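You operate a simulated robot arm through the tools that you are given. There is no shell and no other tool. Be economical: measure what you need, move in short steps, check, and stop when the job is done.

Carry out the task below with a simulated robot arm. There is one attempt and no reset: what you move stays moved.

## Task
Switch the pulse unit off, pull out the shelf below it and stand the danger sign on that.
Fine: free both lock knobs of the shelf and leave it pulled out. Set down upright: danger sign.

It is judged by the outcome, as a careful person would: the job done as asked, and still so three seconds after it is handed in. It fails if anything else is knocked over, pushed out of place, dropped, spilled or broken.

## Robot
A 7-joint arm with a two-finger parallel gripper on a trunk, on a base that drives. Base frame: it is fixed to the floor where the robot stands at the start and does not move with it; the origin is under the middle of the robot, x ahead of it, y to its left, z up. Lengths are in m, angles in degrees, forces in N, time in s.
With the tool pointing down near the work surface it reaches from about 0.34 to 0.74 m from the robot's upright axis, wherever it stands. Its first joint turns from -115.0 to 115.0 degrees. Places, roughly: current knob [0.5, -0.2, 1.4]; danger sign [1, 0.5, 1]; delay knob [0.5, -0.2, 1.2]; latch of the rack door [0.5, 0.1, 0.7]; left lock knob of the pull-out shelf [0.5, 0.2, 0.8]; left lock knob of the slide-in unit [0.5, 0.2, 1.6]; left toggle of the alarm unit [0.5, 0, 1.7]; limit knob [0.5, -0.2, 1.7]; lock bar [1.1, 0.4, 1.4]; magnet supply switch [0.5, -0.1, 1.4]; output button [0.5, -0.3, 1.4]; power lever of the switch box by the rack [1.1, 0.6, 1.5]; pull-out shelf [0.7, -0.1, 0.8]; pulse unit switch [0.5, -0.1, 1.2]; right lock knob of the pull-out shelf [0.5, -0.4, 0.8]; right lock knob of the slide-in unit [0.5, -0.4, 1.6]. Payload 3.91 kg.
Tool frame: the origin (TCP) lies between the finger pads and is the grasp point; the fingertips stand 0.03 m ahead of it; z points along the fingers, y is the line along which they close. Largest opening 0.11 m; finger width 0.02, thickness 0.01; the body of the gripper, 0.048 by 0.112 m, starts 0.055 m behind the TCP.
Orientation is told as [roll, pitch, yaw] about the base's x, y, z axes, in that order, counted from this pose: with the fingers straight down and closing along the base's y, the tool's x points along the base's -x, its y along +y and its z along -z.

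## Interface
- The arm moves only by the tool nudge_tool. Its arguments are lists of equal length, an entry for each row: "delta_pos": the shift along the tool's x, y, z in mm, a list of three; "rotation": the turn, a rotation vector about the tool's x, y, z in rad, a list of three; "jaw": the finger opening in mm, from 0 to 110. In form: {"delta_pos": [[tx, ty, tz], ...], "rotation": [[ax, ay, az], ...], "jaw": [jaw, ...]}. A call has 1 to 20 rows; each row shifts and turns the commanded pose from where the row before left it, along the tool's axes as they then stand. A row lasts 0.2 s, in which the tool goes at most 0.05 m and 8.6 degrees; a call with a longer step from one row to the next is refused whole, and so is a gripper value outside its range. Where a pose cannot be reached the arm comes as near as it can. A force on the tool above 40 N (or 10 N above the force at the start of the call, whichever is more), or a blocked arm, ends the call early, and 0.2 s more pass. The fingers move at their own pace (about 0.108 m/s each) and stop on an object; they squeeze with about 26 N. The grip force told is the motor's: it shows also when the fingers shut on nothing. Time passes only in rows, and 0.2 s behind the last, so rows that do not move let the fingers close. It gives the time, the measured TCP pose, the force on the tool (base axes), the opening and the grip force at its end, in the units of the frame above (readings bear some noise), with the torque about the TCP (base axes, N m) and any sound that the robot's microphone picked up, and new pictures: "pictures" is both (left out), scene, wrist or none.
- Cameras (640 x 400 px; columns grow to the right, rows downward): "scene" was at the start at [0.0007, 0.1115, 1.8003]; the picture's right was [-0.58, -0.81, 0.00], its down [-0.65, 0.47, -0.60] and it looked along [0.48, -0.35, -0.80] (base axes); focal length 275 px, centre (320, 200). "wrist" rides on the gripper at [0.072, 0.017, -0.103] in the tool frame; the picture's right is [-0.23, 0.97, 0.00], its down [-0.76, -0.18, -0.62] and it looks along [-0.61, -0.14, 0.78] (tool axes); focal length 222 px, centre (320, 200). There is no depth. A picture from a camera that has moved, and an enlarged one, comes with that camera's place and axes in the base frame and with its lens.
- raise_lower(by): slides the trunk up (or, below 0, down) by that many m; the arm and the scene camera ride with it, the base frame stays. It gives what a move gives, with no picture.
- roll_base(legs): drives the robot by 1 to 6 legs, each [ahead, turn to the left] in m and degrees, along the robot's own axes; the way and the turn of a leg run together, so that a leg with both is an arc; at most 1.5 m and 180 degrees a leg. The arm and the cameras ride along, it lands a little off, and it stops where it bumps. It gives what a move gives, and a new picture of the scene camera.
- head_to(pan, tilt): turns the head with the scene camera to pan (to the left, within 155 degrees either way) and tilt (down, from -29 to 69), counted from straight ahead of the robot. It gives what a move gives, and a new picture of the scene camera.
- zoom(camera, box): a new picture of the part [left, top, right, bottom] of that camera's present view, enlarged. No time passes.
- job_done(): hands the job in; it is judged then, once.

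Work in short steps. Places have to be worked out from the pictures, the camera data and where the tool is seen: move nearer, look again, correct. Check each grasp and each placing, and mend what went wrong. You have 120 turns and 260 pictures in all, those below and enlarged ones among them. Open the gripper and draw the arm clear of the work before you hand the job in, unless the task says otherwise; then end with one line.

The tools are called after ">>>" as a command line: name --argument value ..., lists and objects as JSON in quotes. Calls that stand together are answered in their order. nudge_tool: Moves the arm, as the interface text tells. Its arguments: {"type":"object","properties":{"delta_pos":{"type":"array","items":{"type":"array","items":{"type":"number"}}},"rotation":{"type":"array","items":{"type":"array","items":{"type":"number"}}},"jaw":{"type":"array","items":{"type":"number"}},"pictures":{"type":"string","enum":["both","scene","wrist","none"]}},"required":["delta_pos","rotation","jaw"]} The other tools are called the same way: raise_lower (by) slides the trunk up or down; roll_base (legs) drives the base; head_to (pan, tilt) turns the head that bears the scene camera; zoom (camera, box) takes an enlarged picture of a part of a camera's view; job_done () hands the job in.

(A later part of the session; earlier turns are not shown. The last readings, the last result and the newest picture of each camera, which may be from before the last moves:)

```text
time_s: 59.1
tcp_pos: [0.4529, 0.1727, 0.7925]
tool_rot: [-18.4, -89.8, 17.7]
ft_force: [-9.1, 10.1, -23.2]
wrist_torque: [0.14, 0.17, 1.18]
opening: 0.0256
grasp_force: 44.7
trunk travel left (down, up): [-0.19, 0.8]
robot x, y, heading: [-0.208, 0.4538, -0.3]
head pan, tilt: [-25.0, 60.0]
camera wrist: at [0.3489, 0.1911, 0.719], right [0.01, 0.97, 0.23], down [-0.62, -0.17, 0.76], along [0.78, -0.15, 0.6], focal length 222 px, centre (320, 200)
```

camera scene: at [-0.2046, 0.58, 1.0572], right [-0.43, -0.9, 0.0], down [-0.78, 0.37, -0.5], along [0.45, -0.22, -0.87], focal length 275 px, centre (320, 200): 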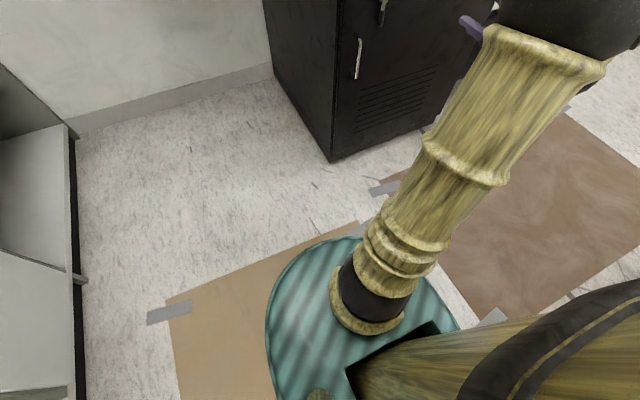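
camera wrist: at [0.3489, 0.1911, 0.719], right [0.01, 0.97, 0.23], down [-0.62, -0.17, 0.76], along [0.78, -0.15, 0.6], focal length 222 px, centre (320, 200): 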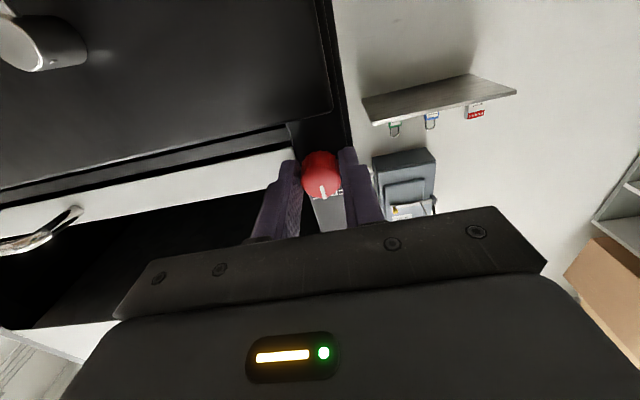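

The mark now points up at FREE. I'll release, retreat, and check.

>>> nudge_tool --delta_pos '[[0, 0, 0], [0, 0, 0], [0, 0, -30], [0, 0, -40]]' --rotation '[[0, 0, 0], [0, 0, 0], [0, 0, 0], [0, 0, 0]]' --jaw '[50, 50, 50, 50]' --pictures "wrist"

>>> zoom --camera "wrist" --box '[240, 80, 400, 180]'

```text
time_s: 60.1
tcp_pos: [0.3823, 0.1717, 0.7954]
tool_rot: [-164.9, -89.9, 164.2]
ft_force: [0.4, -0.5, -0.8]
wrist_torque: [-0.01, -0.03, 0.01]
opening: 0.0501
grasp_force: 0.0
trunk travel left (down, up): [-0.19, 0.8]
robot x, y, heading: [-0.2069, 0.4561, -0.4]
head pan, tilt: [-25.0, 60.0]
camera wrist: at [0.2788, 0.1898, 0.7215], right [0.01, 0.97, 0.23], down [-0.63, -0.17, 0.76], along [0.78, -0.15, 0.61], focal length 222 px, centre (320, 200)
```

wrist: 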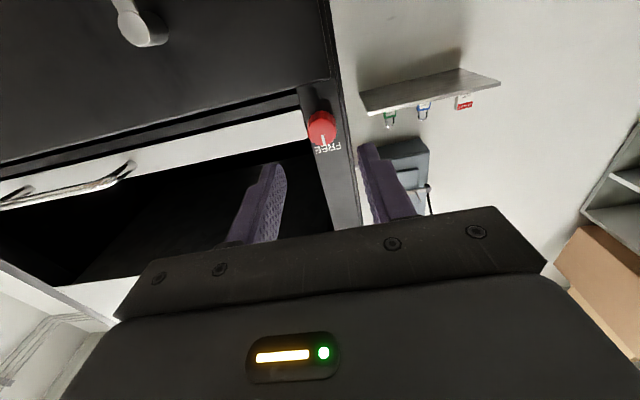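

```text
4.00 times, centred on (320, 130) of wrist
camera zoom: at [0.2788, 0.1898, 0.7215], right [0.01, 0.97, 0.23], down [-0.63, -0.17, 0.76], along [0.78, -0.15, 0.61], focal length 888 px, centre (320, 480)
```

zoom: 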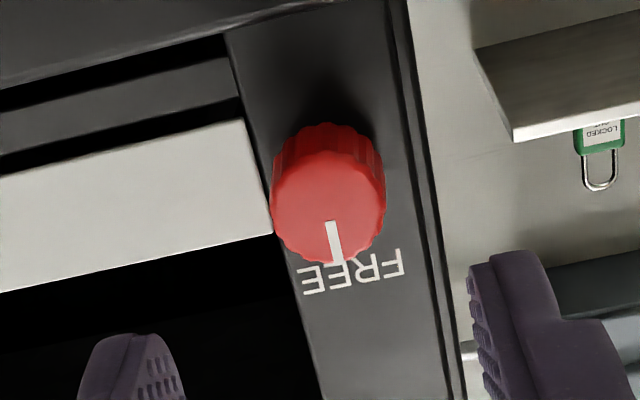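

Both knobs are free. The handle spans about y −0.03…−0.17 at z≈0.79. I'll roll the tool 90° to close vertically and move in front of it.

>>> nudge_tool --delta_pos '[[0, 0, -5], [0, 0, 0], [0, 0, 0], [0, 0, 0], [0, 0, 0], [0, 0, 0], [0, 0, 0], [0, 0, 0], [0, 0, 0], [0, 0, 0], [0, 0, 0], [-44, 0, 0], [-44, 0, 0], [-44, 0, 0], [-44, 0, 0], [-44, 0, 0], [-42, 0, 0]]' --rotation '[[0, 0, 0.1428], [0, 0, 0.1428], [0, 0, 0.1428], [0, 0, 0.1428], [0, 0, 0.1428], [0, 0, 0.1428], [0, 0, 0.1428], [0, 0, 0.1428], [0, 0, 0.1428], [0, 0, 0.1428], [0, 0, 0.1428], [0, 0, 0], [0, 0, 0], [0, 0, 0], [0, 0, 0], [0, 0, 0], [0, 0, 0]]' --jaw '[50, 50, 50, 50, 50, 50, 50, 50, 50, 50, 50, 50, 50, 50, 50, 50, 50]' --pictures "wrist"

>>> head_to --pan -25 --tilt 30

```text
time_s: 63.7
tcp_pos: [0.3726, -0.089, 0.7951]
tool_rot: [90.0, -0.1, -90.5]
ft_force: [-0.4, 0.3, 0.5]
wrist_torque: [0.0, 0.04, 0.0]
opening: 0.0499
grasp_force: 0.1
trunk travel left (down, up): [-0.19, 0.8]
robot x, y, heading: [-0.2087, 0.4536, -0.5]
head pan, tilt: [-25.0, 60.0]
camera wrist: at [0.2695, -0.014, 0.8105], right [0.0, -0.23, 0.97], down [-0.63, -0.76, -0.18], along [0.78, -0.61, -0.14], focal length 222 px, centre (320, 200)
```

wrist: 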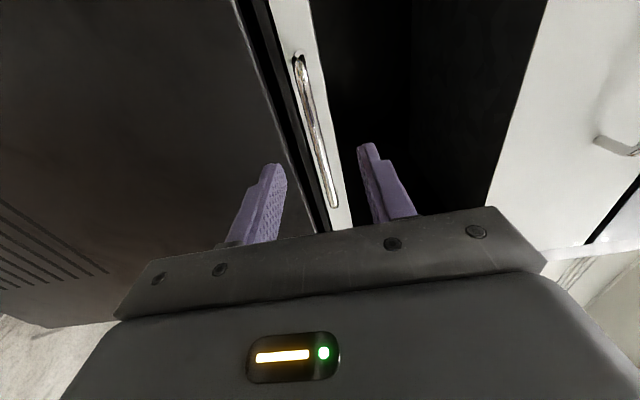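

```text
time_s: 64.6
tcp_pos: [0.3728, -0.0883, 0.7933]
tool_rot: [90.1, 0.0, -90.6]
ft_force: [0.3, 0.4, -0.5]
wrist_torque: [0.01, 0.0, -0.02]
opening: 0.0503
grasp_force: 0.0
trunk travel left (down, up): [-0.19, 0.8]
robot x, y, heading: [-0.2066, 0.4523, -0.6]
head pan, tilt: [-25.0, 30.0]
camera scene: at [-0.1831, 0.5697, 1.0992], right [-0.43, -0.9, 0.0], down [-0.45, 0.22, -0.87], along [0.78, -0.37, -0.5], focal length 275 px, centre (320, 200)
```

scene: 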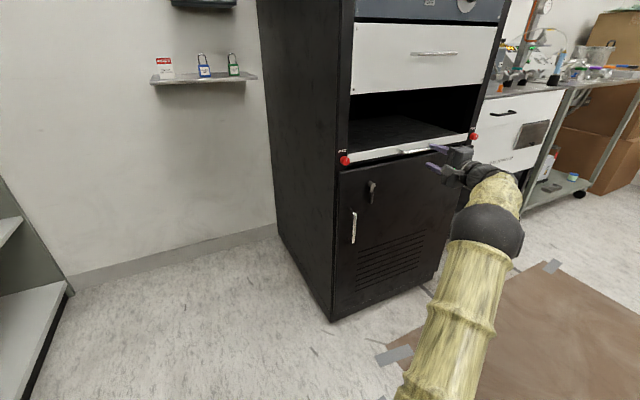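

The handle bar is centred between the fingers at about x 0.455. I'll advance 72 mm and close.

>>> nudge_tool --delta_pos '[[0, 0, 30], [0, 0, 25], [0, 0, 17], [0, 0, 0], [0, 0, 0], [0, 0, 0]]' --rotation '[[0, 0, 0], [0, 0, 0], [0, 0, 0], [0, 0, 0], [0, 0, 0], [0, 0, 0]]' --jaw '[50, 50, 50, 20, 0, 0]'

```text
time_s: 66.0
tcp_pos: [0.4462, -0.0901, 0.7911]
tool_rot: [89.9, 0.1, -90.6]
ft_force: [-7.0, 6.5, -12.8]
wrist_torque: [-0.09, 0.06, 0.23]
opening: 0.0098
grasp_force: 45.4
trunk travel left (down, up): [-0.19, 0.8]
robot x, y, heading: [-0.206, 0.4505, -0.4]
head pan, tilt: [-25.0, 30.0]
camera scene: at [-0.1826, 0.5694, 1.0992], right [-0.43, -0.9, 0.0], down [-0.45, 0.22, -0.87], along [0.78, -0.37, -0.5], focal length 275 px, centre (320, 200)
camera wrist: at [0.3431, -0.0157, 0.8082], right [0.0, -0.23, 0.97], down [-0.63, -0.76, -0.18], along [0.78, -0.61, -0.14], focal length 222 px, centre (320, 200)
```

scene: 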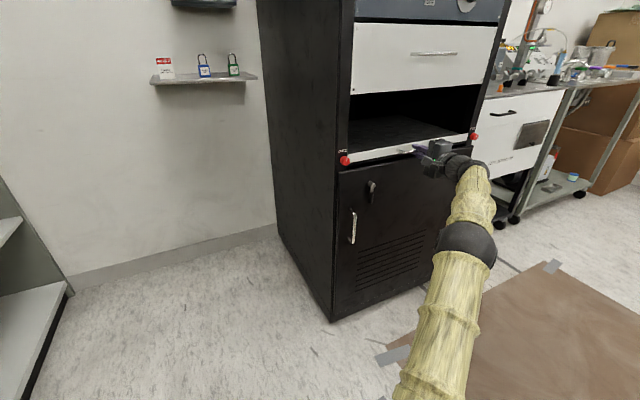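
wrist: 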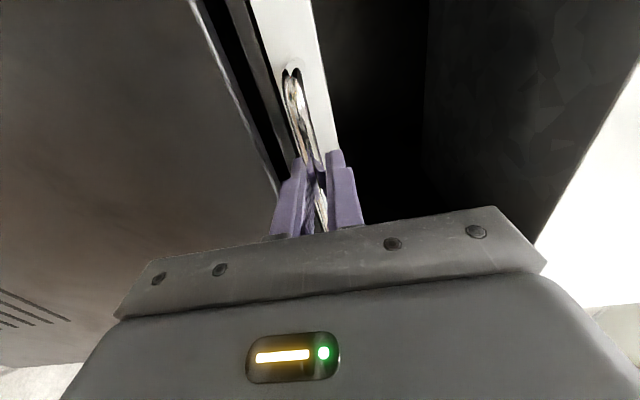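

The bar is gripped at 9.8 mm. I'll start pulling with the arm.

>>> nudge_tool --delta_pos '[[0, 0, -10], [0, 0, -15], [0, 0, -15], [0, 0, -15], [0, 0, -15], [0, 0, -15], [0, 0, -15]]' --rotation '[[0, 0, 0], [0, 0, 0], [0, 0, 0], [0, 0, 0], [0, 0, 0], [0, 0, 0], [0, 0, 0]]' --jaw '[0, 0, 0, 0, 0, 0, 0]' --pictures "scene"

```text
time_s: 67.6
tcp_pos: [0.3466, -0.0894, 0.7915]
tool_rot: [89.7, 0.2, -90.8]
ft_force: [-1.6, -1.4, -25.0]
wrist_torque: [-0.18, 0.07, -0.05]
opening: 0.01
grasp_force: 44.6
trunk travel left (down, up): [-0.19, 0.8]
robot x, y, heading: [-0.205, 0.4502, -0.6]
head pan, tilt: [-25.0, 30.0]
camera scene: at [-0.1813, 0.5679, 1.0993], right [-0.43, -0.9, 0.0], down [-0.45, 0.22, -0.86], along [0.78, -0.37, -0.5], focal length 275 px, centre (320, 200)
```

scene: 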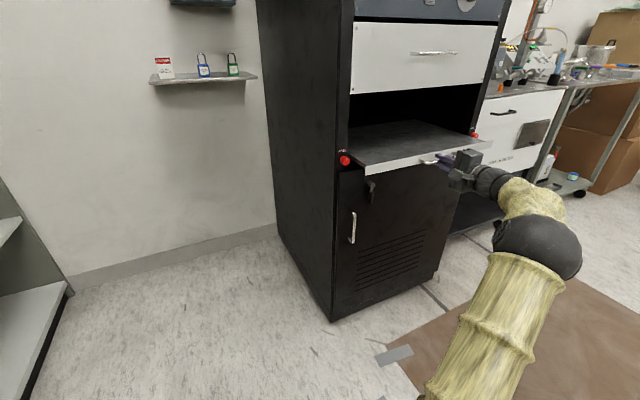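

The shelf slides freely, out 10 cm. I'll continue pulling another 150 mm, easing the vertical load slightly.

>>> nudge_tool --delta_pos '[[0, -1, -15], [0, -1, -15], [0, 0, -15], [0, 0, -15], [0, 0, -15], [0, 0, -15], [0, 0, -15], [0, 0, -15], [0, 0, -15], [0, 0, -15]]' --rotation '[[0, 0, 0], [0, 0, 0], [0, 0, 0], [0, 0, 0], [0, 0, 0], [0, 0, 0], [0, 0, 0], [0, 0, 0], [0, 0, 0], [0, 0, 0]]' --jaw '[0, 0, 0, 0, 0, 0, 0, 0, 0, 0]' --pictures "scene"

```text
time_s: 69.8
tcp_pos: [0.1941, -0.0889, 0.7915]
tool_rot: [90.0, 0.0, -90.9]
ft_force: [0.4, -29.8, 4.5]
wrist_torque: [0.03, -0.01, 0.12]
opening: 0.0098
grasp_force: 45.2
trunk travel left (down, up): [-0.19, 0.8]
robot x, y, heading: [-0.2082, 0.4522, -0.5]
head pan, tilt: [-25.0, 30.0]
camera scene: at [-0.1833, 0.5675, 1.0998], right [-0.43, -0.9, 0.0], down [-0.45, 0.22, -0.87], along [0.78, -0.37, -0.5], focal length 275 px, centre (320, 200)
```

scene: 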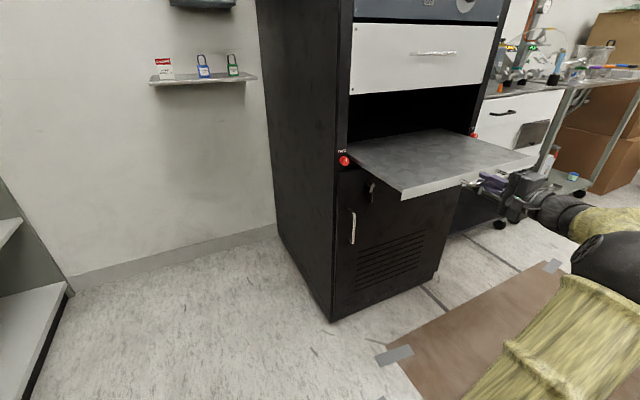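

It's out 25 cm. I'll pull a bit further to find whether it meets its stop, easing the side load.

>>> nudge_tool --delta_pos '[[-2, 0, -10], [-1, 0, -10], [0, 0, -10], [0, 0, -10], [0, 0, -10]]' --rotation '[[0, 0, 0], [0, 0, 0], [0, 0, 0], [0, 0, 0], [0, 0, 0]]' --jaw '[0, 0, 0, 0, 0]' --pictures "scene"

```text
time_s: 71.0
tcp_pos: [0.1456, -0.0893, 0.7935]
tool_rot: [90.0, 0.1, -90.4]
ft_force: [1.4, -12.0, 2.0]
wrist_torque: [-0.03, 0.03, 1.17]
opening: 0.0097
grasp_force: 45.0
trunk travel left (down, up): [-0.19, 0.8]
robot x, y, heading: [-0.2048, 0.4552, -0.7]
head pan, tilt: [-25.0, 30.0]
camera scene: at [-0.1832, 0.5688, 1.0994], right [-0.43, -0.9, 0.0], down [-0.45, 0.22, -0.87], along [0.78, -0.37, -0.5], focal length 275 px, centre (320, 200)
```

scene: 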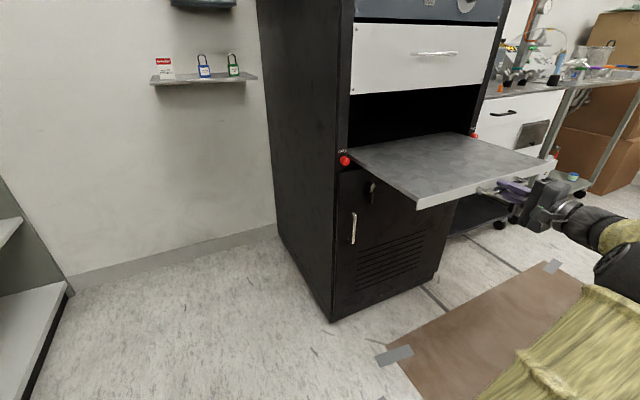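

30 cm out is ample. I'll release, back straight off, and then raise the trunk.

>>> nudge_tool --delta_pos '[[0, 0, 0], [0, 0, 0], [0, 0, -30], [0, 0, -30]]' --rotation '[[0, 0, 0], [0, 0, 0], [0, 0, 0], [0, 0, 0]]' --jaw '[50, 50, 50, 50]' --pictures "wrist"

>>> raise_lower --by 0.27

>>> zoom --camera "scene" --box '[120, 80, 300, 190]'

```text
time_s: 72.0
tcp_pos: [0.0876, -0.0886, 0.7908]
tool_rot: [90.1, 0.1, -90.7]
ft_force: [0.4, -0.4, -0.8]
wrist_torque: [0.04, 0.01, -0.01]
opening: 0.0501
grasp_force: 0.0
trunk travel left (down, up): [-0.19, 0.8]
robot x, y, heading: [-0.2074, 0.4547, -0.6]
head pan, tilt: [-25.0, 30.0]
camera wrist: at [-0.0162, -0.015, 0.806], right [0.0, -0.23, 0.97], down [-0.63, -0.76, -0.18], along [0.78, -0.61, -0.14], focal length 222 px, centre (320, 200)
```

wrist: 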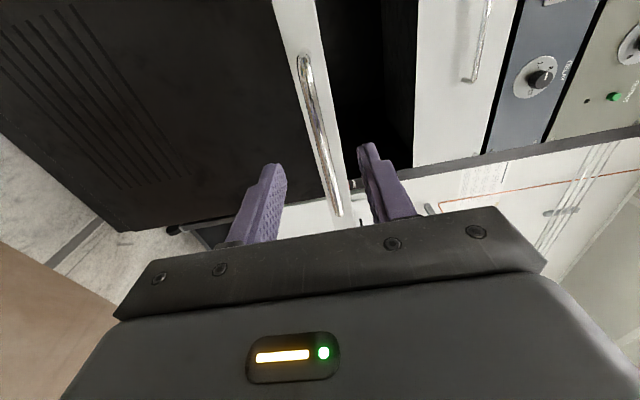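

```text
time_s: 74.8
tcp_pos: [0.0864, -0.0878, 1.061]
tool_rot: [90.1, 0.0, -90.6]
ft_force: [-1.1, 0.2, -0.3]
wrist_torque: [0.01, 0.0, 0.06]
opening: 0.0502
grasp_force: 0.0
trunk travel left (down, up): [-0.46, 0.53]
robot x, y, heading: [-0.208, 0.4535, -0.2]
head pan, tilt: [-25.0, 30.0]
```

```text
3.56 times, centred on (210, 135) of scene
camera zoom: at [-0.1831, 0.5696, 1.3693], right [-0.43, -0.9, 0.0], down [-0.45, 0.22, -0.87], along [0.78, -0.37, -0.5], focal length 976 px, centre (711, 431)
```

zoom: 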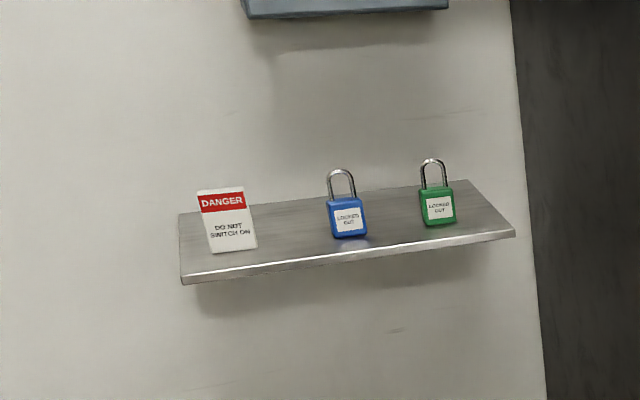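

The sign is near [1.055, 0.60, 1.017], about 55 mm wide and 75 mm tall. I'll roll the tool back to horizontal closing and bring the arm in front of the robot before driving.

>>> nudge_tool --delta_pos '[[0, 0, 14], [0, 0, 14], [0, 0, 14], [0, 0, 14], [0, 0, 14], [0, 0, 14], [0, 0, 14], [0, 0, 14], [0, 0, 14], [0, 0, 14], [0, 0, 14], [0, 45, 0], [0, 45, 0], [0, 45, 0], [0, 45, 0], [0, 45, 0], [0, 45, 0]]' --rotation '[[0, 0, -0.1428], [0, 0, -0.1428], [0, 0, -0.1428], [0, 0, -0.1428], [0, 0, -0.1428], [0, 0, -0.1428], [0, 0, -0.1428], [0, 0, -0.1428], [0, 0, -0.1428], [0, 0, -0.1428], [0, 0, -0.1428], [0, 0, 0], [0, 0, 0], [0, 0, 0], [0, 0, 0], [0, 0, 0], [0, 0, 0]]' --jaw '[50, 50, 50, 50, 50, 50, 50, 50, 50, 50, 50, 50, 50, 50, 50, 50, 50]' --pictures "none"

>>> nudge_tool --delta_pos '[[0, 45, 0], [0, 45, 0], [0, 45, 0], [0, 45, 0], [0, 45, 0], [0, 45, 0], [0, 45, 0]]' --rotation '[[0, 0, 0], [0, 0, 0], [0, 0, 0], [0, 0, 0], [0, 0, 0], [0, 0, 0], [0, 0, 0]]' --jaw '[50, 50, 50, 50, 60, 70, 80]' --pictures "scene"

```text
time_s: 78.4
tcp_pos: [0.2443, 0.1801, 1.0554]
tool_rot: [172.5, -90.0, -173.2]
ft_force: [-1.0, -0.3, 0.5]
wrist_torque: [-0.02, -0.03, 0.02]
opening: 0.0501
grasp_force: 0.1
trunk travel left (down, up): [-0.46, 0.53]
robot x, y, heading: [-0.2063, 0.4548, -0.6]
head pan, tilt: [-25.0, 30.0]
```

```text
time_s: 80.0
tcp_pos: [0.2729, 0.4573, 1.0724]
tool_rot: [-7.8, -89.8, 7.8]
ft_force: [-0.7, 0.3, 0.5]
wrist_torque: [0.01, -0.03, -0.02]
opening: 0.0798
grasp_force: 0.0
out of reach, approached as far as the arm can: row 4, 5, 7
trunk travel left (down, up): [-0.46, 0.53]
robot x, y, heading: [-0.2081, 0.4546, -0.6]
head pan, tilt: [-25.0, 30.0]
camera scene: at [-0.1822, 0.571, 1.3691], right [-0.43, -0.9, 0.0], down [-0.45, 0.21, -0.87], along [0.78, -0.37, -0.5], focal length 275 px, centre (320, 200)
```

scene: 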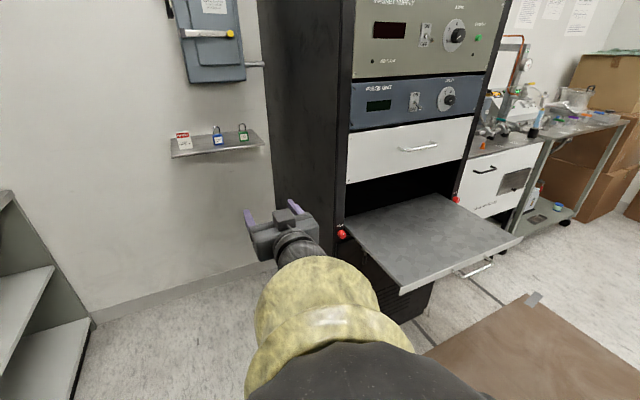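

The arm is ahead of the robot now. I'll drive diagonally toward the wall shelf.

>>> roll_base --legs '[[0, 15], [0.48, 0], [0, -14.5]]'

>>> head_to --pan 0 --tilt 25

```text
time_s: 85.6
tcp_pos: [0.76, 0.5762, 1.0729]
tool_rot: [8.4, -89.8, -8.3]
ft_force: [-0.3, -0.5, 0.0]
wrist_torque: [0.01, 0.04, -0.01]
opening: 0.08
grasp_force: 0.1
trunk travel left (down, up): [-0.46, 0.53]
robot x, y, heading: [0.2844, 0.5735, -0.6]
head pan, tilt: [-25.0, 30.0]
camera scene: at [0.3057, 0.6903, 1.3693], right [-0.43, -0.9, 0.0], down [-0.45, 0.22, -0.87], along [0.78, -0.37, -0.5], focal length 275 px, centre (320, 200)
```

scene: 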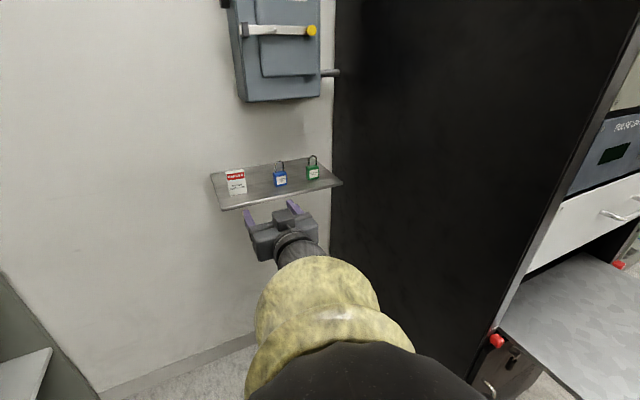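

```text
time_s: 86.5
tcp_pos: [0.7608, 0.5764, 1.0736]
tool_rot: [8.0, -89.9, -7.8]
ft_force: [0.5, 0.1, -1.0]
wrist_torque: [-0.05, 0.01, 0.0]
opening: 0.0797
grasp_force: 0.1
trunk travel left (down, up): [-0.46, 0.53]
robot x, y, heading: [0.2829, 0.5724, -0.8]
head pan, tilt: [0.0, 25.0]
camera scene: at [0.3162, 0.7283, 1.3773], right [-0.01, -1.0, 0.0], down [-0.42, 0.0, -0.91], along [0.91, -0.01, -0.42], focal length 275 px, centre (320, 200)
```

scene: 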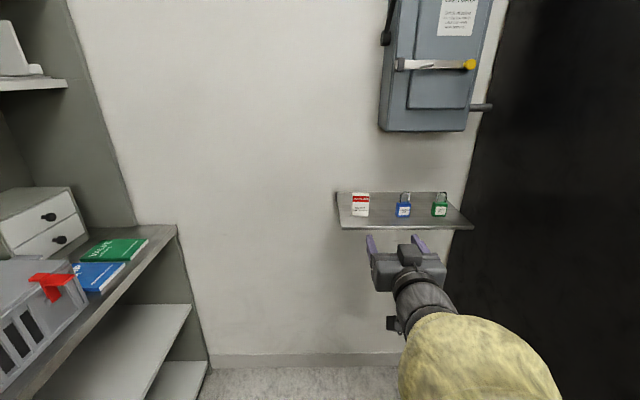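

Consistent: sign centre is ≈[1.05,0.60,1.02] and the shelf top z≈0.985. A closer look at its shape.

>>> zoom --camera "scene" --box '[320, 170, 420, 240]'

>>> zoom --camera "wrist" --box '[160, 40, 480, 240]'

```text
5.71 times, centred on (370, 205) of scene
camera zoom: at [0.3162, 0.7283, 1.3773], right [-0.01, -1.0, 0.0], down [-0.42, 0.0, -0.91], along [0.91, -0.01, -0.42], focal length 1569 px, centre (34, 171)
```

zoom: 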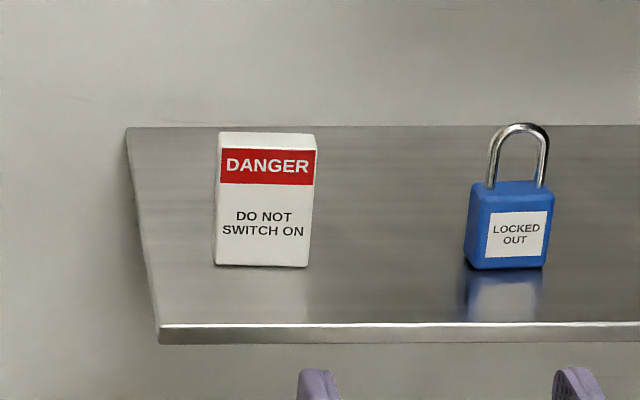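

```text
2.00 times, centred on (320, 140) of wrist
camera zoom: at [0.6566, 0.5935, 0.9995], right [0.0, 0.97, 0.23], down [-0.62, -0.18, 0.76], along [0.78, -0.14, 0.6], focal length 444 px, centre (320, 320)
```

zoom: 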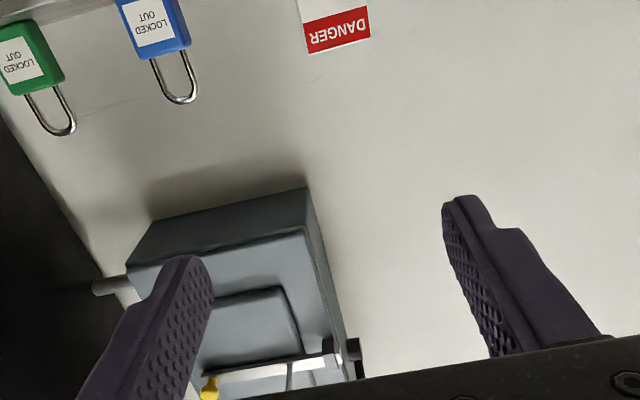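

The sign is a solid block about 48×72 mm facing −x. I'll pitch the tool 45° down so the camera and hand body stay above the shelf, and drive 0.1 m nearer.

>>> nudge_tool --delta_pos '[[0, 4, 0], [0, 4, 0], [0, 4, 0], [0, 4, 0], [0, 4, 0], [0, 2, 0]]' --rotation '[[0, 0.131, 0], [0, 0.131, 0], [0, 0.131, 0], [0, 0.131, 0], [0, 0.131, 0], [0, 0.131, 0]]' --jaw '[80, 80, 80, 80, 80, 80]' --pictures "none"

>>> roll_base --legs '[[0.1, 0]]'

>>> zoom --camera "wrist" --box '[0, 0, 640, 400]'

```text
time_s: 88.1
tcp_pos: [0.7555, 0.5184, 1.0773]
tool_rot: [0.5, -48.3, -10.7]
ft_force: [0.0, -1.1, 0.5]
wrist_torque: [0.01, 0.02, 0.04]
opening: 0.0798
grasp_force: 0.0
out of reach, approached as far as the arm can: row 4
trunk travel left (down, up): [-0.46, 0.53]
robot x, y, heading: [0.2807, 0.5755, -0.7]
head pan, tilt: [0.0, 25.0]
stopped in row 6: the arm was blocked; the commanded pose is now the measured one
```

```text
time_s: 89.4
tcp_pos: [0.8566, 0.5181, 1.0769]
tool_rot: [0.4, -48.3, -10.7]
ft_force: [-0.4, 0.7, 0.4]
wrist_torque: [-0.01, -0.01, -0.02]
opening: 0.0802
grasp_force: 0.1
trunk travel left (down, up): [-0.46, 0.53]
robot x, y, heading: [0.3868, 0.5706, -0.6]
head pan, tilt: [0.0, 25.0]
camera scene: at [0.4181, 0.7272, 1.3772], right [-0.01, -1.0, 0.0], down [-0.42, 0.0, -0.91], along [0.91, -0.01, -0.42], focal length 275 px, centre (320, 200)
```

scene: 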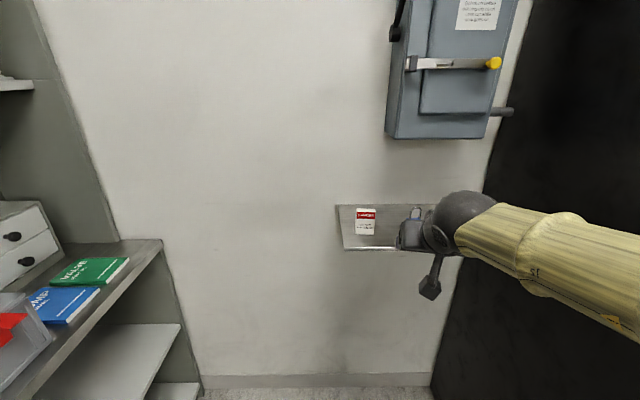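

```text
1.00 times, centred on (320, 200) of wrist (not enlarged: the box is as wide or as high as the picture)
camera zoom: at [0.7369, 0.558, 1.0911], right [0.32, 0.93, 0.17], down [0.01, -0.19, 0.98], along [0.95, -0.32, -0.07], focal length 222 px, centre (320, 200)
```

zoom: 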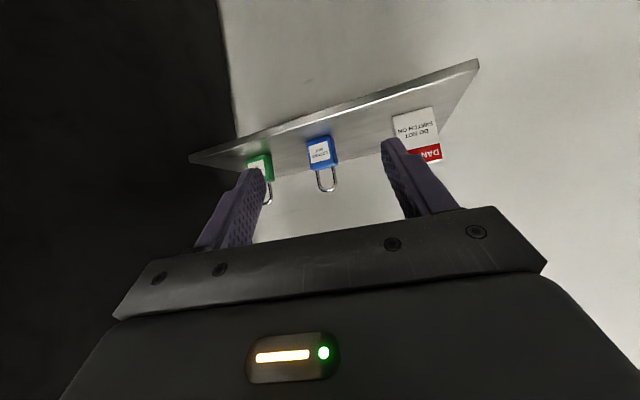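

The arm changed its configuration with the elbow to the right. I'll look there to make sure it isn't against the rack.

>>> head_to --pan -45 --tilt 35

```text
time_s: 90.5
tcp_pos: [0.8572, 0.5179, 1.0765]
tool_rot: [0.4, -48.2, -10.6]
ft_force: [-0.5, 0.2, -0.6]
wrist_torque: [-0.01, 0.01, 0.01]
opening: 0.0799
grasp_force: 0.1
trunk travel left (down, up): [-0.46, 0.53]
robot x, y, heading: [0.3783, 0.5715, -0.8]
head pan, tilt: [-45.0, 35.0]
camera scene: at [0.3873, 0.6653, 1.3615], right [-0.71, -0.7, 0.0], down [-0.4, 0.41, -0.82], along [0.57, -0.59, -0.57], focal length 275 px, centre (320, 200)
```

scene: 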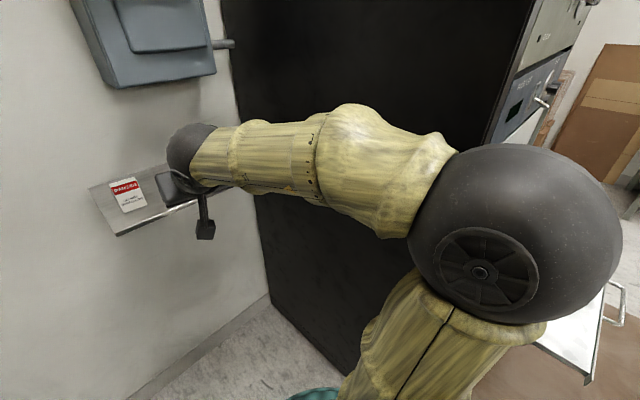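

The elbow hangs near the rack's side. I'll back out and come in again further left (y≈0.8) to give it clearance.

>>> roll_base --legs '[[-0.3, 0], [0, 40], [0.36, 0], [0, -40]]'

```text
time_s: 100.3
tcp_pos: [0.834, 0.7527, 1.0767]
tool_rot: [0.5, -48.3, -10.5]
ft_force: [-0.6, 0.8, -0.4]
wrist_torque: [-0.01, -0.02, 0.01]
opening: 0.0801
grasp_force: 0.0
trunk travel left (down, up): [-0.46, 0.53]
robot x, y, heading: [0.3584, 0.8038, -0.7]
head pan, tilt: [-45.0, 35.0]
camera scene: at [0.3626, 0.8968, 1.3615], right [-0.71, -0.7, 0.0], down [-0.4, 0.41, -0.82], along [0.57, -0.58, -0.57], focal length 275 px, centre (320, 200)
```

scene: 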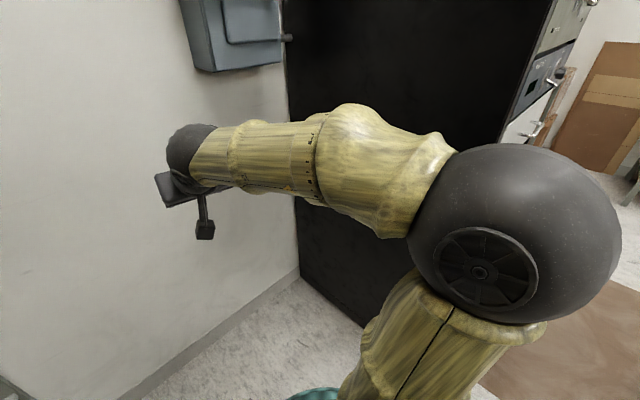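

Now I'll correct the tool's yaw (−10.5°) and shift to y≈0.60 in front of the sign.

>>> nudge_tool --delta_pos '[[0, 0, 0], [0, 0, 0], [0, -38, 0], [0, -38, 0], [0, -38, 0], [0, -38, 0]]' --rotation '[[-0.0685, 0, -0.061], [-0.0685, 0, -0.061], [0, 0, 0], [0, 0, 0], [0, 0, 0], [0, 0, 0]]' --jaw '[80, 80, 80, 80, 80, 80]'

```text
time_s: 101.7
tcp_pos: [0.8755, 0.6933, 1.0602]
tool_rot: [-0.2, -48.5, -0.2]
ft_force: [0.3, 0.2, 0.1]
wrist_torque: [-0.03, -0.02, 0.01]
opening: 0.0801
grasp_force: 0.0
out of reach, approached as far as the arm can: row 3, 4, 5, 6
trunk travel left (down, up): [-0.46, 0.53]
robot x, y, heading: [0.3555, 0.8077, -0.3]
head pan, tilt: [-45.0, 35.0]
camera scene: at [0.3623, 0.8969, 1.3615], right [-0.71, -0.7, 0.0], down [-0.4, 0.41, -0.82], along [0.57, -0.58, -0.57], focal length 275 px, centre (320, 200)
camera wrist: at [0.7502, 0.7128, 1.0737], right [0.16, 0.97, 0.17], down [0.04, -0.18, 0.98], along [0.99, -0.15, -0.07], focal length 222 px, centre (320, 200)
```

scene: 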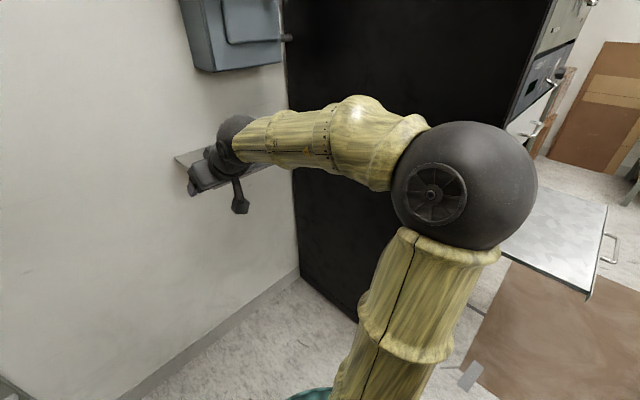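
wrist: 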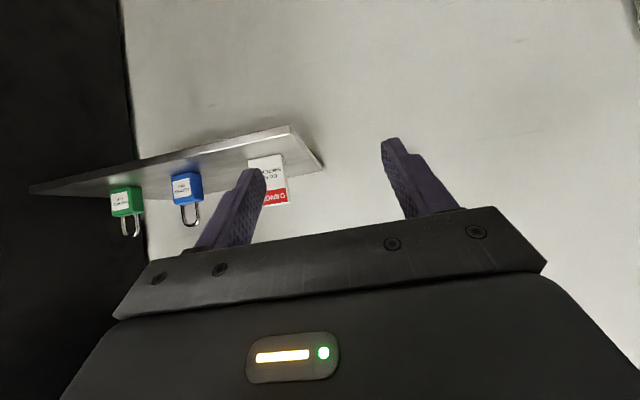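

The arm sits in an awkward configuration here. I'll pull the tool in and pitch it back to straight down, a pose like the start that I know is comfortable, and see.

>>> nudge_tool --delta_pos '[[13.4, 0, -14.9], [15.3, 0, -12.9], [17, 0, -10.6], [18.3, 0, -8.1], [19.2, 0, -5.5], [19.8, 0, -2.8]]' --rotation '[[0, 0.141, 0], [0, 0.141, 0], [0, 0.141, 0], [0, 0.141, 0], [0, 0.141, 0], [0, 0.141, 0]]' --jaw '[80, 80, 80, 80, 80, 80]' --pictures "scene"

```text
time_s: 103.1
tcp_pos: [0.7615, 0.7201, 1.0549]
tool_rot: [0.0, 0.2, 0.1]
ft_force: [0.1, 0.3, -0.8]
wrist_torque: [-0.03, -0.01, 0.01]
opening: 0.0802
grasp_force: 0.2
out of reach, approached as far as the arm can: row 1, 2, 3, 5
trunk travel left (down, up): [-0.46, 0.53]
robot x, y, heading: [0.3591, 0.8019, -0.3]
head pan, tilt: [-45.0, 35.0]
camera scene: at [0.3626, 0.8968, 1.3615], right [-0.71, -0.7, 0.0], down [-0.4, 0.41, -0.82], along [0.57, -0.58, -0.57], focal length 275 px, centre (320, 200)
```

scene: 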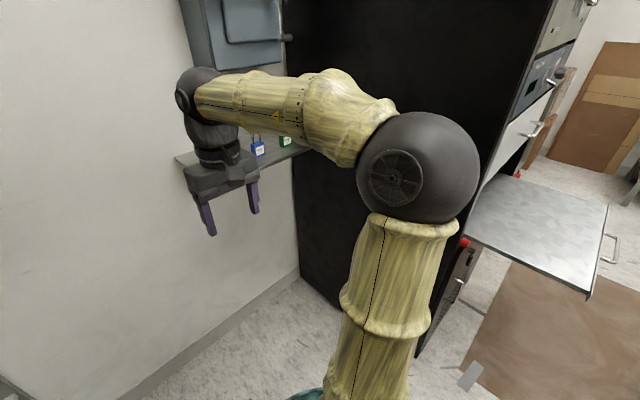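

Tool is straight down now. I'll shift it to y≈0.60 and see whether that is reachable.

>>> nudge_tool --delta_pos '[[0, -30, 0], [0, -30, 0], [0, -30, 0], [0, -30, 0]]' --rotation '[[0, 0, 0], [0, 0, 0], [0, 0, 0], [0, 0, 0]]' --jaw '[80, 80, 80, 80]'

```text
time_s: 104.1
tcp_pos: [0.7622, 0.7196, 1.0543]
tool_rot: [0.1, 0.1, 0.1]
ft_force: [-0.4, 0.4, 0.4]
wrist_torque: [0.03, -0.03, 0.03]
opening: 0.0801
grasp_force: 0.1
out of reach, approached as far as the arm can: row 1, 2, 3, 4
trunk travel left (down, up): [-0.46, 0.53]
robot x, y, heading: [0.3552, 0.8033, -0.7]
head pan, tilt: [-45.0, 35.0]
camera scene: at [0.3626, 0.8967, 1.3615], right [-0.71, -0.7, 0.0], down [-0.4, 0.41, -0.82], along [0.57, -0.58, -0.57], focal length 275 px, centre (320, 200)
camera wrist: at [0.6896, 0.737, 1.1573], right [0.23, 0.97, 0.0], down [0.76, -0.18, 0.62], along [0.61, -0.14, -0.78], focal length 222 px, centre (320, 200)
```

scene: 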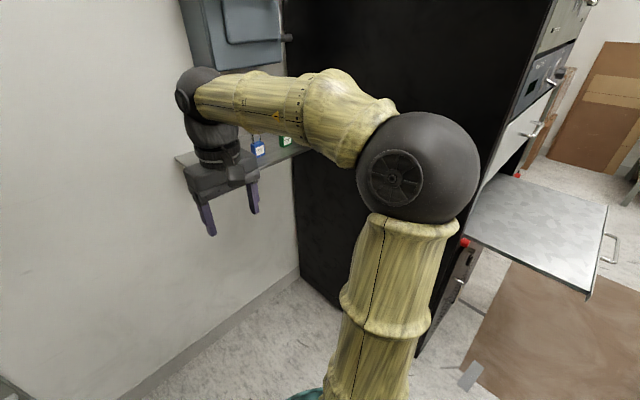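
wrist: 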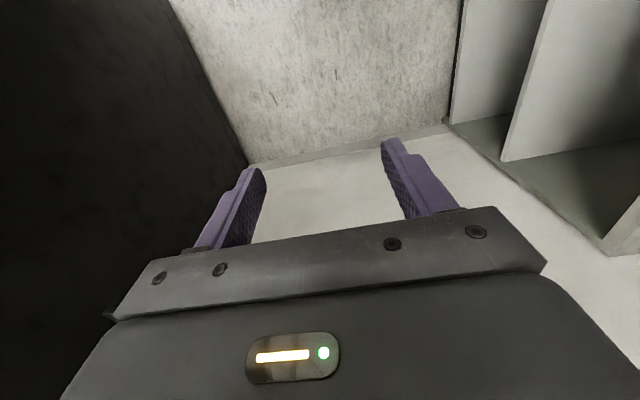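

Moving right is refused at once, so some joint is at its limit. I'll test by yawing the tool a little and trying again.

>>> nudge_tool --delta_pos '[[0, 0, 0], [0, 0, 0], [0, 0, 0]]' --rotation '[[0, 0, 0.14], [0, 0, 0.14], [0, 0, 0.14]]' --jaw '[80, 80, 80]' --pictures "none"

>>> nudge_tool --delta_pos '[[0, -20, 0], [0, -20, 0], [0, -20, 0]]' --rotation '[[0, 0, 0], [0, 0, 0], [0, 0, 0]]' --jaw '[80, 80, 80]' --pictures "scene"

```text
time_s: 104.9
tcp_pos: [0.7612, 0.7229, 1.0538]
tool_rot: [0.2, 0.1, -23.9]
ft_force: [0.2, -0.3, -0.4]
wrist_torque: [-0.02, 0.04, 0.02]
opening: 0.08
grasp_force: 0.0
trunk travel left (down, up): [-0.46, 0.53]
robot x, y, heading: [0.3592, 0.805, -0.6]
head pan, tilt: [-45.0, 35.0]
```

```text
time_s: 105.7
tcp_pos: [0.737, 0.6699, 1.0555]
tool_rot: [0.3, 0.2, -23.7]
ft_force: [-0.5, -0.6, -0.7]
wrist_torque: [0.01, -0.02, -0.01]
opening: 0.0802
grasp_force: 0.1
trunk travel left (down, up): [-0.46, 0.53]
robot x, y, heading: [0.36, 0.8055, -0.4]
head pan, tilt: [-45.0, 35.0]
camera scene: at [0.3626, 0.8967, 1.3615], right [-0.71, -0.7, 0.0], down [-0.4, 0.41, -0.82], along [0.57, -0.58, -0.57], focal length 275 px, centre (320, 200)
```

scene: 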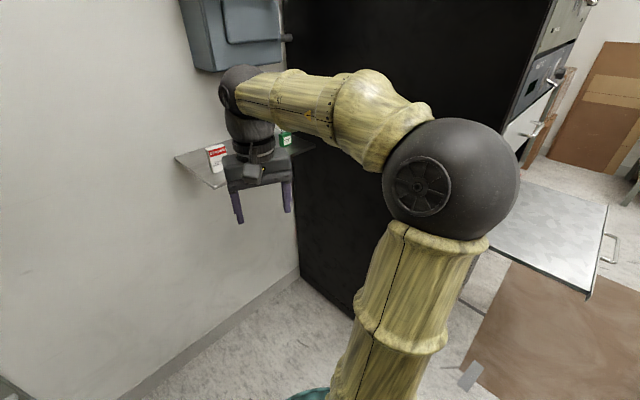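

Yawing relaxed it: the last joint was at its limit. Turning the tool on to yaw 180° gives the same closing line but mid-range, with the camera on top when leaning. I'll do that here, in the clear.

>>> nudge_tool --delta_pos '[[0, 0, 0], [0, 0, 0], [0, 0, 0], [0, 0, 0], [0, 0, 0], [0, 0, 0], [0, 0, 0], [0, 0, 0], [0, 0, 0], [0, 0, 0], [0, 0, 0], [0, 0, 0], [0, 0, 0], [0, 0, 0], [0, 0, 0], [0, 0, 0], [0, 0, 0], [0, 0, 0], [0, 0, 0]]' --rotation '[[0, 0, 0.1435], [0, 0, 0.1435], [0, 0, 0.1435], [0, 0, 0.1435], [0, 0, 0.1435], [0, 0, 0.1435], [0, 0, 0.1435], [0, 0, 0.1435], [0, 0, 0.1435], [0, 0, 0.1435], [0, 0, 0.1435], [0, 0, 0.1435], [0, 0, 0.1435], [0, 0, 0.1435], [0, 0, 0.1435], [0, 0, 0.1435], [0, 0, 0.1435], [0, 0, 0.1435], [0, 0, 0.1435]]' --jaw '[80, 80, 80, 80, 80, 80, 80, 80, 80, 80, 80, 80, 80, 80, 80, 80, 80, 80, 80]' --pictures "wrist"

```text
time_s: 109.7
tcp_pos: [0.7377, 0.6682, 1.0551]
tool_rot: [-0.2, -0.1, 179.9]
ft_force: [0.1, -0.6, -0.6]
wrist_torque: [0.0, 0.01, -0.01]
opening: 0.0798
grasp_force: 0.0
trunk travel left (down, up): [-0.46, 0.53]
robot x, y, heading: [0.3614, 0.8036, -0.6]
head pan, tilt: [-45.0, 35.0]
camera wrist: at [0.8099, 0.6519, 1.1565], right [-0.23, -0.97, 0.0], down [-0.76, 0.18, 0.63], along [-0.61, 0.15, -0.78], focal length 222 px, centre (320, 200)
```

wrist: 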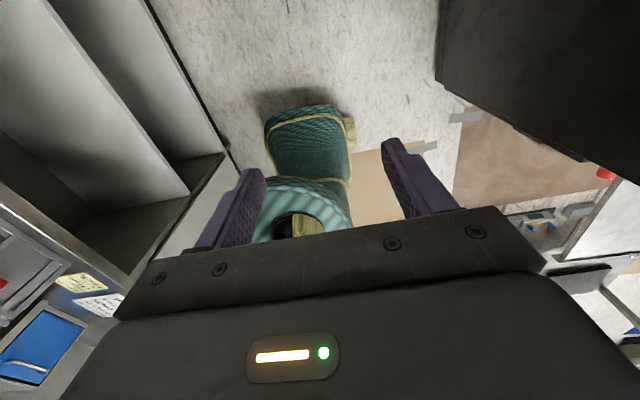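

Worked fully. Now lean the tool 45° forward and shift to y≈0.60.

>>> nudge_tool --delta_pos '[[0, 11, 0], [0, 11, 0], [0, 11, 0], [0, 11, 0], [0, 12, 0], [0, 12, 0]]' --rotation '[[0, 0.131, 0], [0, 0.131, 0], [0, 0.131, 0], [0, 0.131, 0], [0, 0.131, 0], [0, 0.131, 0]]' --jaw '[80, 80, 80, 80, 80, 80]'

```text
time_s: 111.1
tcp_pos: [0.8471, 0.6645, 1.0256]
tool_rot: [0.8, 44.8, 179.8]
ft_force: [-0.4, -0.2, -0.8]
wrist_torque: [-0.03, 0.01, -0.01]
opening: 0.0799
grasp_force: 0.1
out of reach, approached as far as the arm can: row 2, 3, 4, 5, 6
trunk travel left (down, up): [-0.46, 0.53]
robot x, y, heading: [0.3603, 0.8063, -0.4]
head pan, tilt: [-45.0, 35.0]
camera scene: at [0.3623, 0.8966, 1.3615], right [-0.71, -0.7, 0.0], down [-0.4, 0.41, -0.82], along [0.57, -0.58, -0.57], focal length 275 px, centre (320, 200)
camera wrist: at [0.8255, 0.6493, 1.1483], right [-0.17, -0.97, -0.15], down [-0.98, 0.19, -0.1], along [0.12, 0.13, -0.98], focal length 222 px, centre (320, 200)
```

scene: 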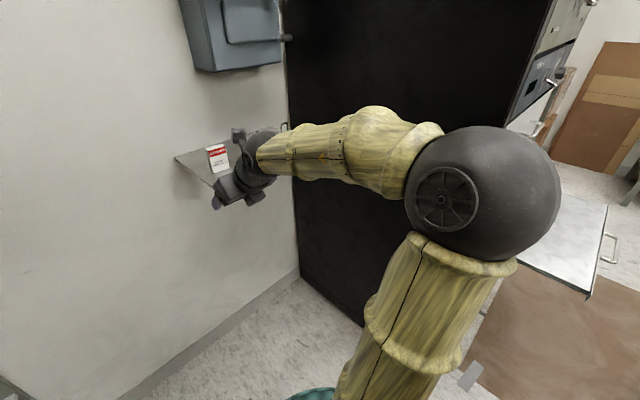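
wrist: 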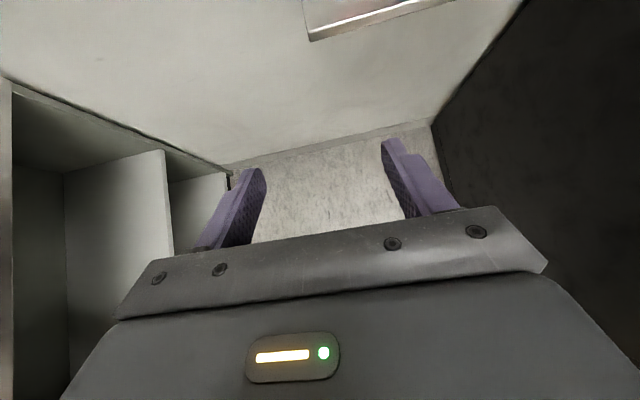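

The lean itself was too close-in at that distance; further out should be easier. I'll move forward toward the sign with y≈0.60, stopping short of it.

>>> nudge_tool --delta_pos '[[24.7, 16.2, 17.7], [24.7, 16.2, 17.7], [24.7, 16.2, 17.7], [24.7, 16.2, 17.7]]' --rotation '[[0, 0, 0], [0, 0, 0], [0, 0, 0], [0, 0, 0]]' --jaw '[80, 80, 80, 80]'

```text
time_s: 112.1
tcp_pos: [0.9436, 0.6652, 1.046]
tool_rot: [0.6, 45.0, 179.9]
ft_force: [0.2, -0.7, -0.1]
wrist_torque: [0.02, 0.01, -0.01]
opening: 0.08
grasp_force: 0.0
out of reach, approached as far as the arm can: row 1, 2, 3, 4
trunk travel left (down, up): [-0.46, 0.53]
robot x, y, heading: [0.3596, 0.8027, -0.5]
head pan, tilt: [-45.0, 35.0]
camera scene: at [0.3628, 0.8967, 1.3615], right [-0.71, -0.7, 0.0], down [-0.4, 0.41, -0.82], along [0.57, -0.58, -0.57], focal length 275 px, centre (320, 200)
camera wrist: at [0.9216, 0.6492, 1.1686], right [-0.17, -0.97, -0.15], down [-0.98, 0.19, -0.1], along [0.13, 0.13, -0.98], focal length 222 px, centre (320, 200)
```

scene: 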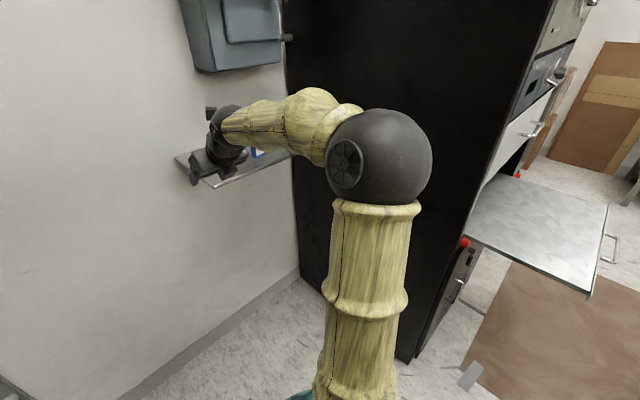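
wrist: 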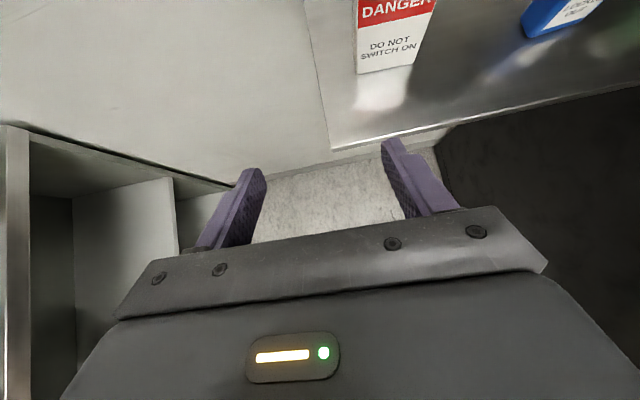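

Only sideways motion is blocked, so I'll shift the base itself about 65 mm to the right with a back-turn-forward-turn manoeuvre.

>>> roll_base --legs '[[-0.3, 0], [0, -13], [0.3, 0], [0, 13]]'

>>> zoom --camera "wrist" --box '[0, 0, 640, 400]'

```text
time_s: 118.4
tcp_pos: [0.9392, 0.5954, 1.0457]
tool_rot: [0.6, 45.0, 179.6]
ft_force: [-0.4, 0.0, 0.7]
wrist_torque: [0.01, -0.02, 0.02]
opening: 0.0798
grasp_force: 0.1
trunk travel left (down, up): [-0.46, 0.53]
robot x, y, heading: [0.3548, 0.7384, -0.6]
head pan, tilt: [-45.0, 35.0]
camera scene: at [0.3575, 0.8293, 1.3615], right [-0.71, -0.7, 0.0], down [-0.4, 0.41, -0.82], along [0.57, -0.58, -0.57], focal length 275 px, centre (320, 200)
```

scene: 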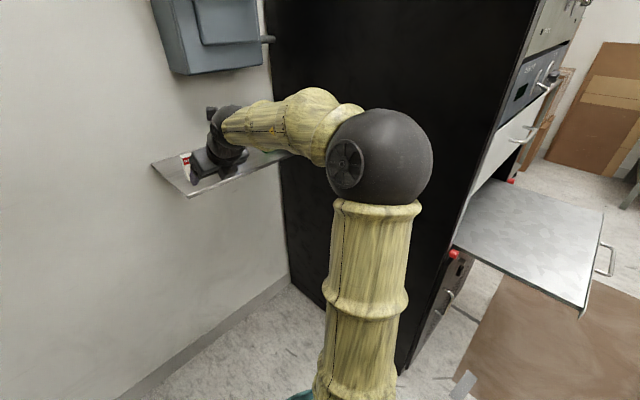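

```text
1.00 times, centred on (320, 200) of wrist (not enlarged: the box is as wide or as high as the picture)
camera zoom: at [0.9158, 0.5806, 1.1686], right [-0.17, -0.97, -0.15], down [-0.98, 0.19, -0.1], along [0.13, 0.13, -0.98], focal length 222 px, centre (320, 200)
```

zoom: 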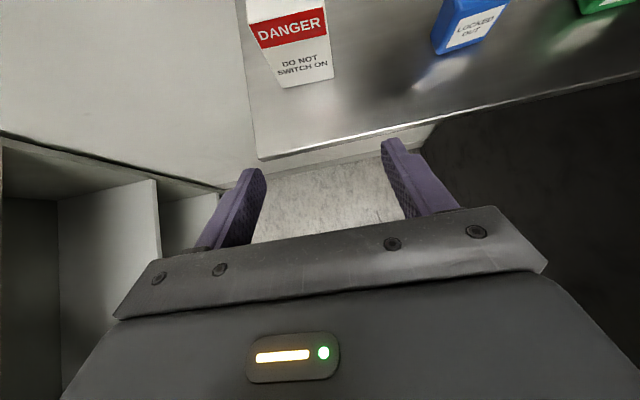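

The sign's base is at x≈1.047, y 0.574–0.620, squarely facing me, and the tool is centred. I'll advance in two stages.

>>> nudge_tool --delta_pos '[[15, -1, 17], [15, -1, 17], [12, 0, 17]]' --rotation '[[0, 0, 0], [0, 0, 0], [0, 0, 0]]' --jaw '[80, 80, 80]' --pictures "wrist"

```text
time_s: 119.2
tcp_pos: [0.9491, 0.6027, 1.0465]
tool_rot: [0.7, 45.1, 179.9]
ft_force: [-0.8, -0.1, -0.5]
wrist_torque: [0.01, 0.0, -0.04]
opening: 0.0799
grasp_force: 0.0
out of reach, approached as far as the arm can: row 1, 2, 3
trunk travel left (down, up): [-0.46, 0.53]
robot x, y, heading: [0.3527, 0.7382, -0.6]
head pan, tilt: [-45.0, 35.0]
camera wrist: at [0.9272, 0.5872, 1.1695], right [-0.17, -0.97, -0.15], down [-0.98, 0.19, -0.1], along [0.13, 0.13, -0.98], focal length 222 px, centre (320, 200)
```

wrist: 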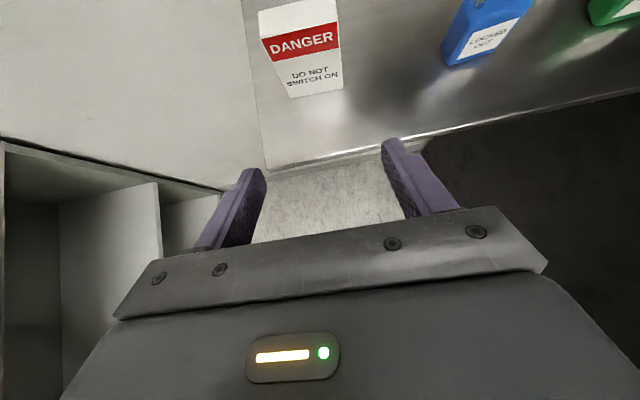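

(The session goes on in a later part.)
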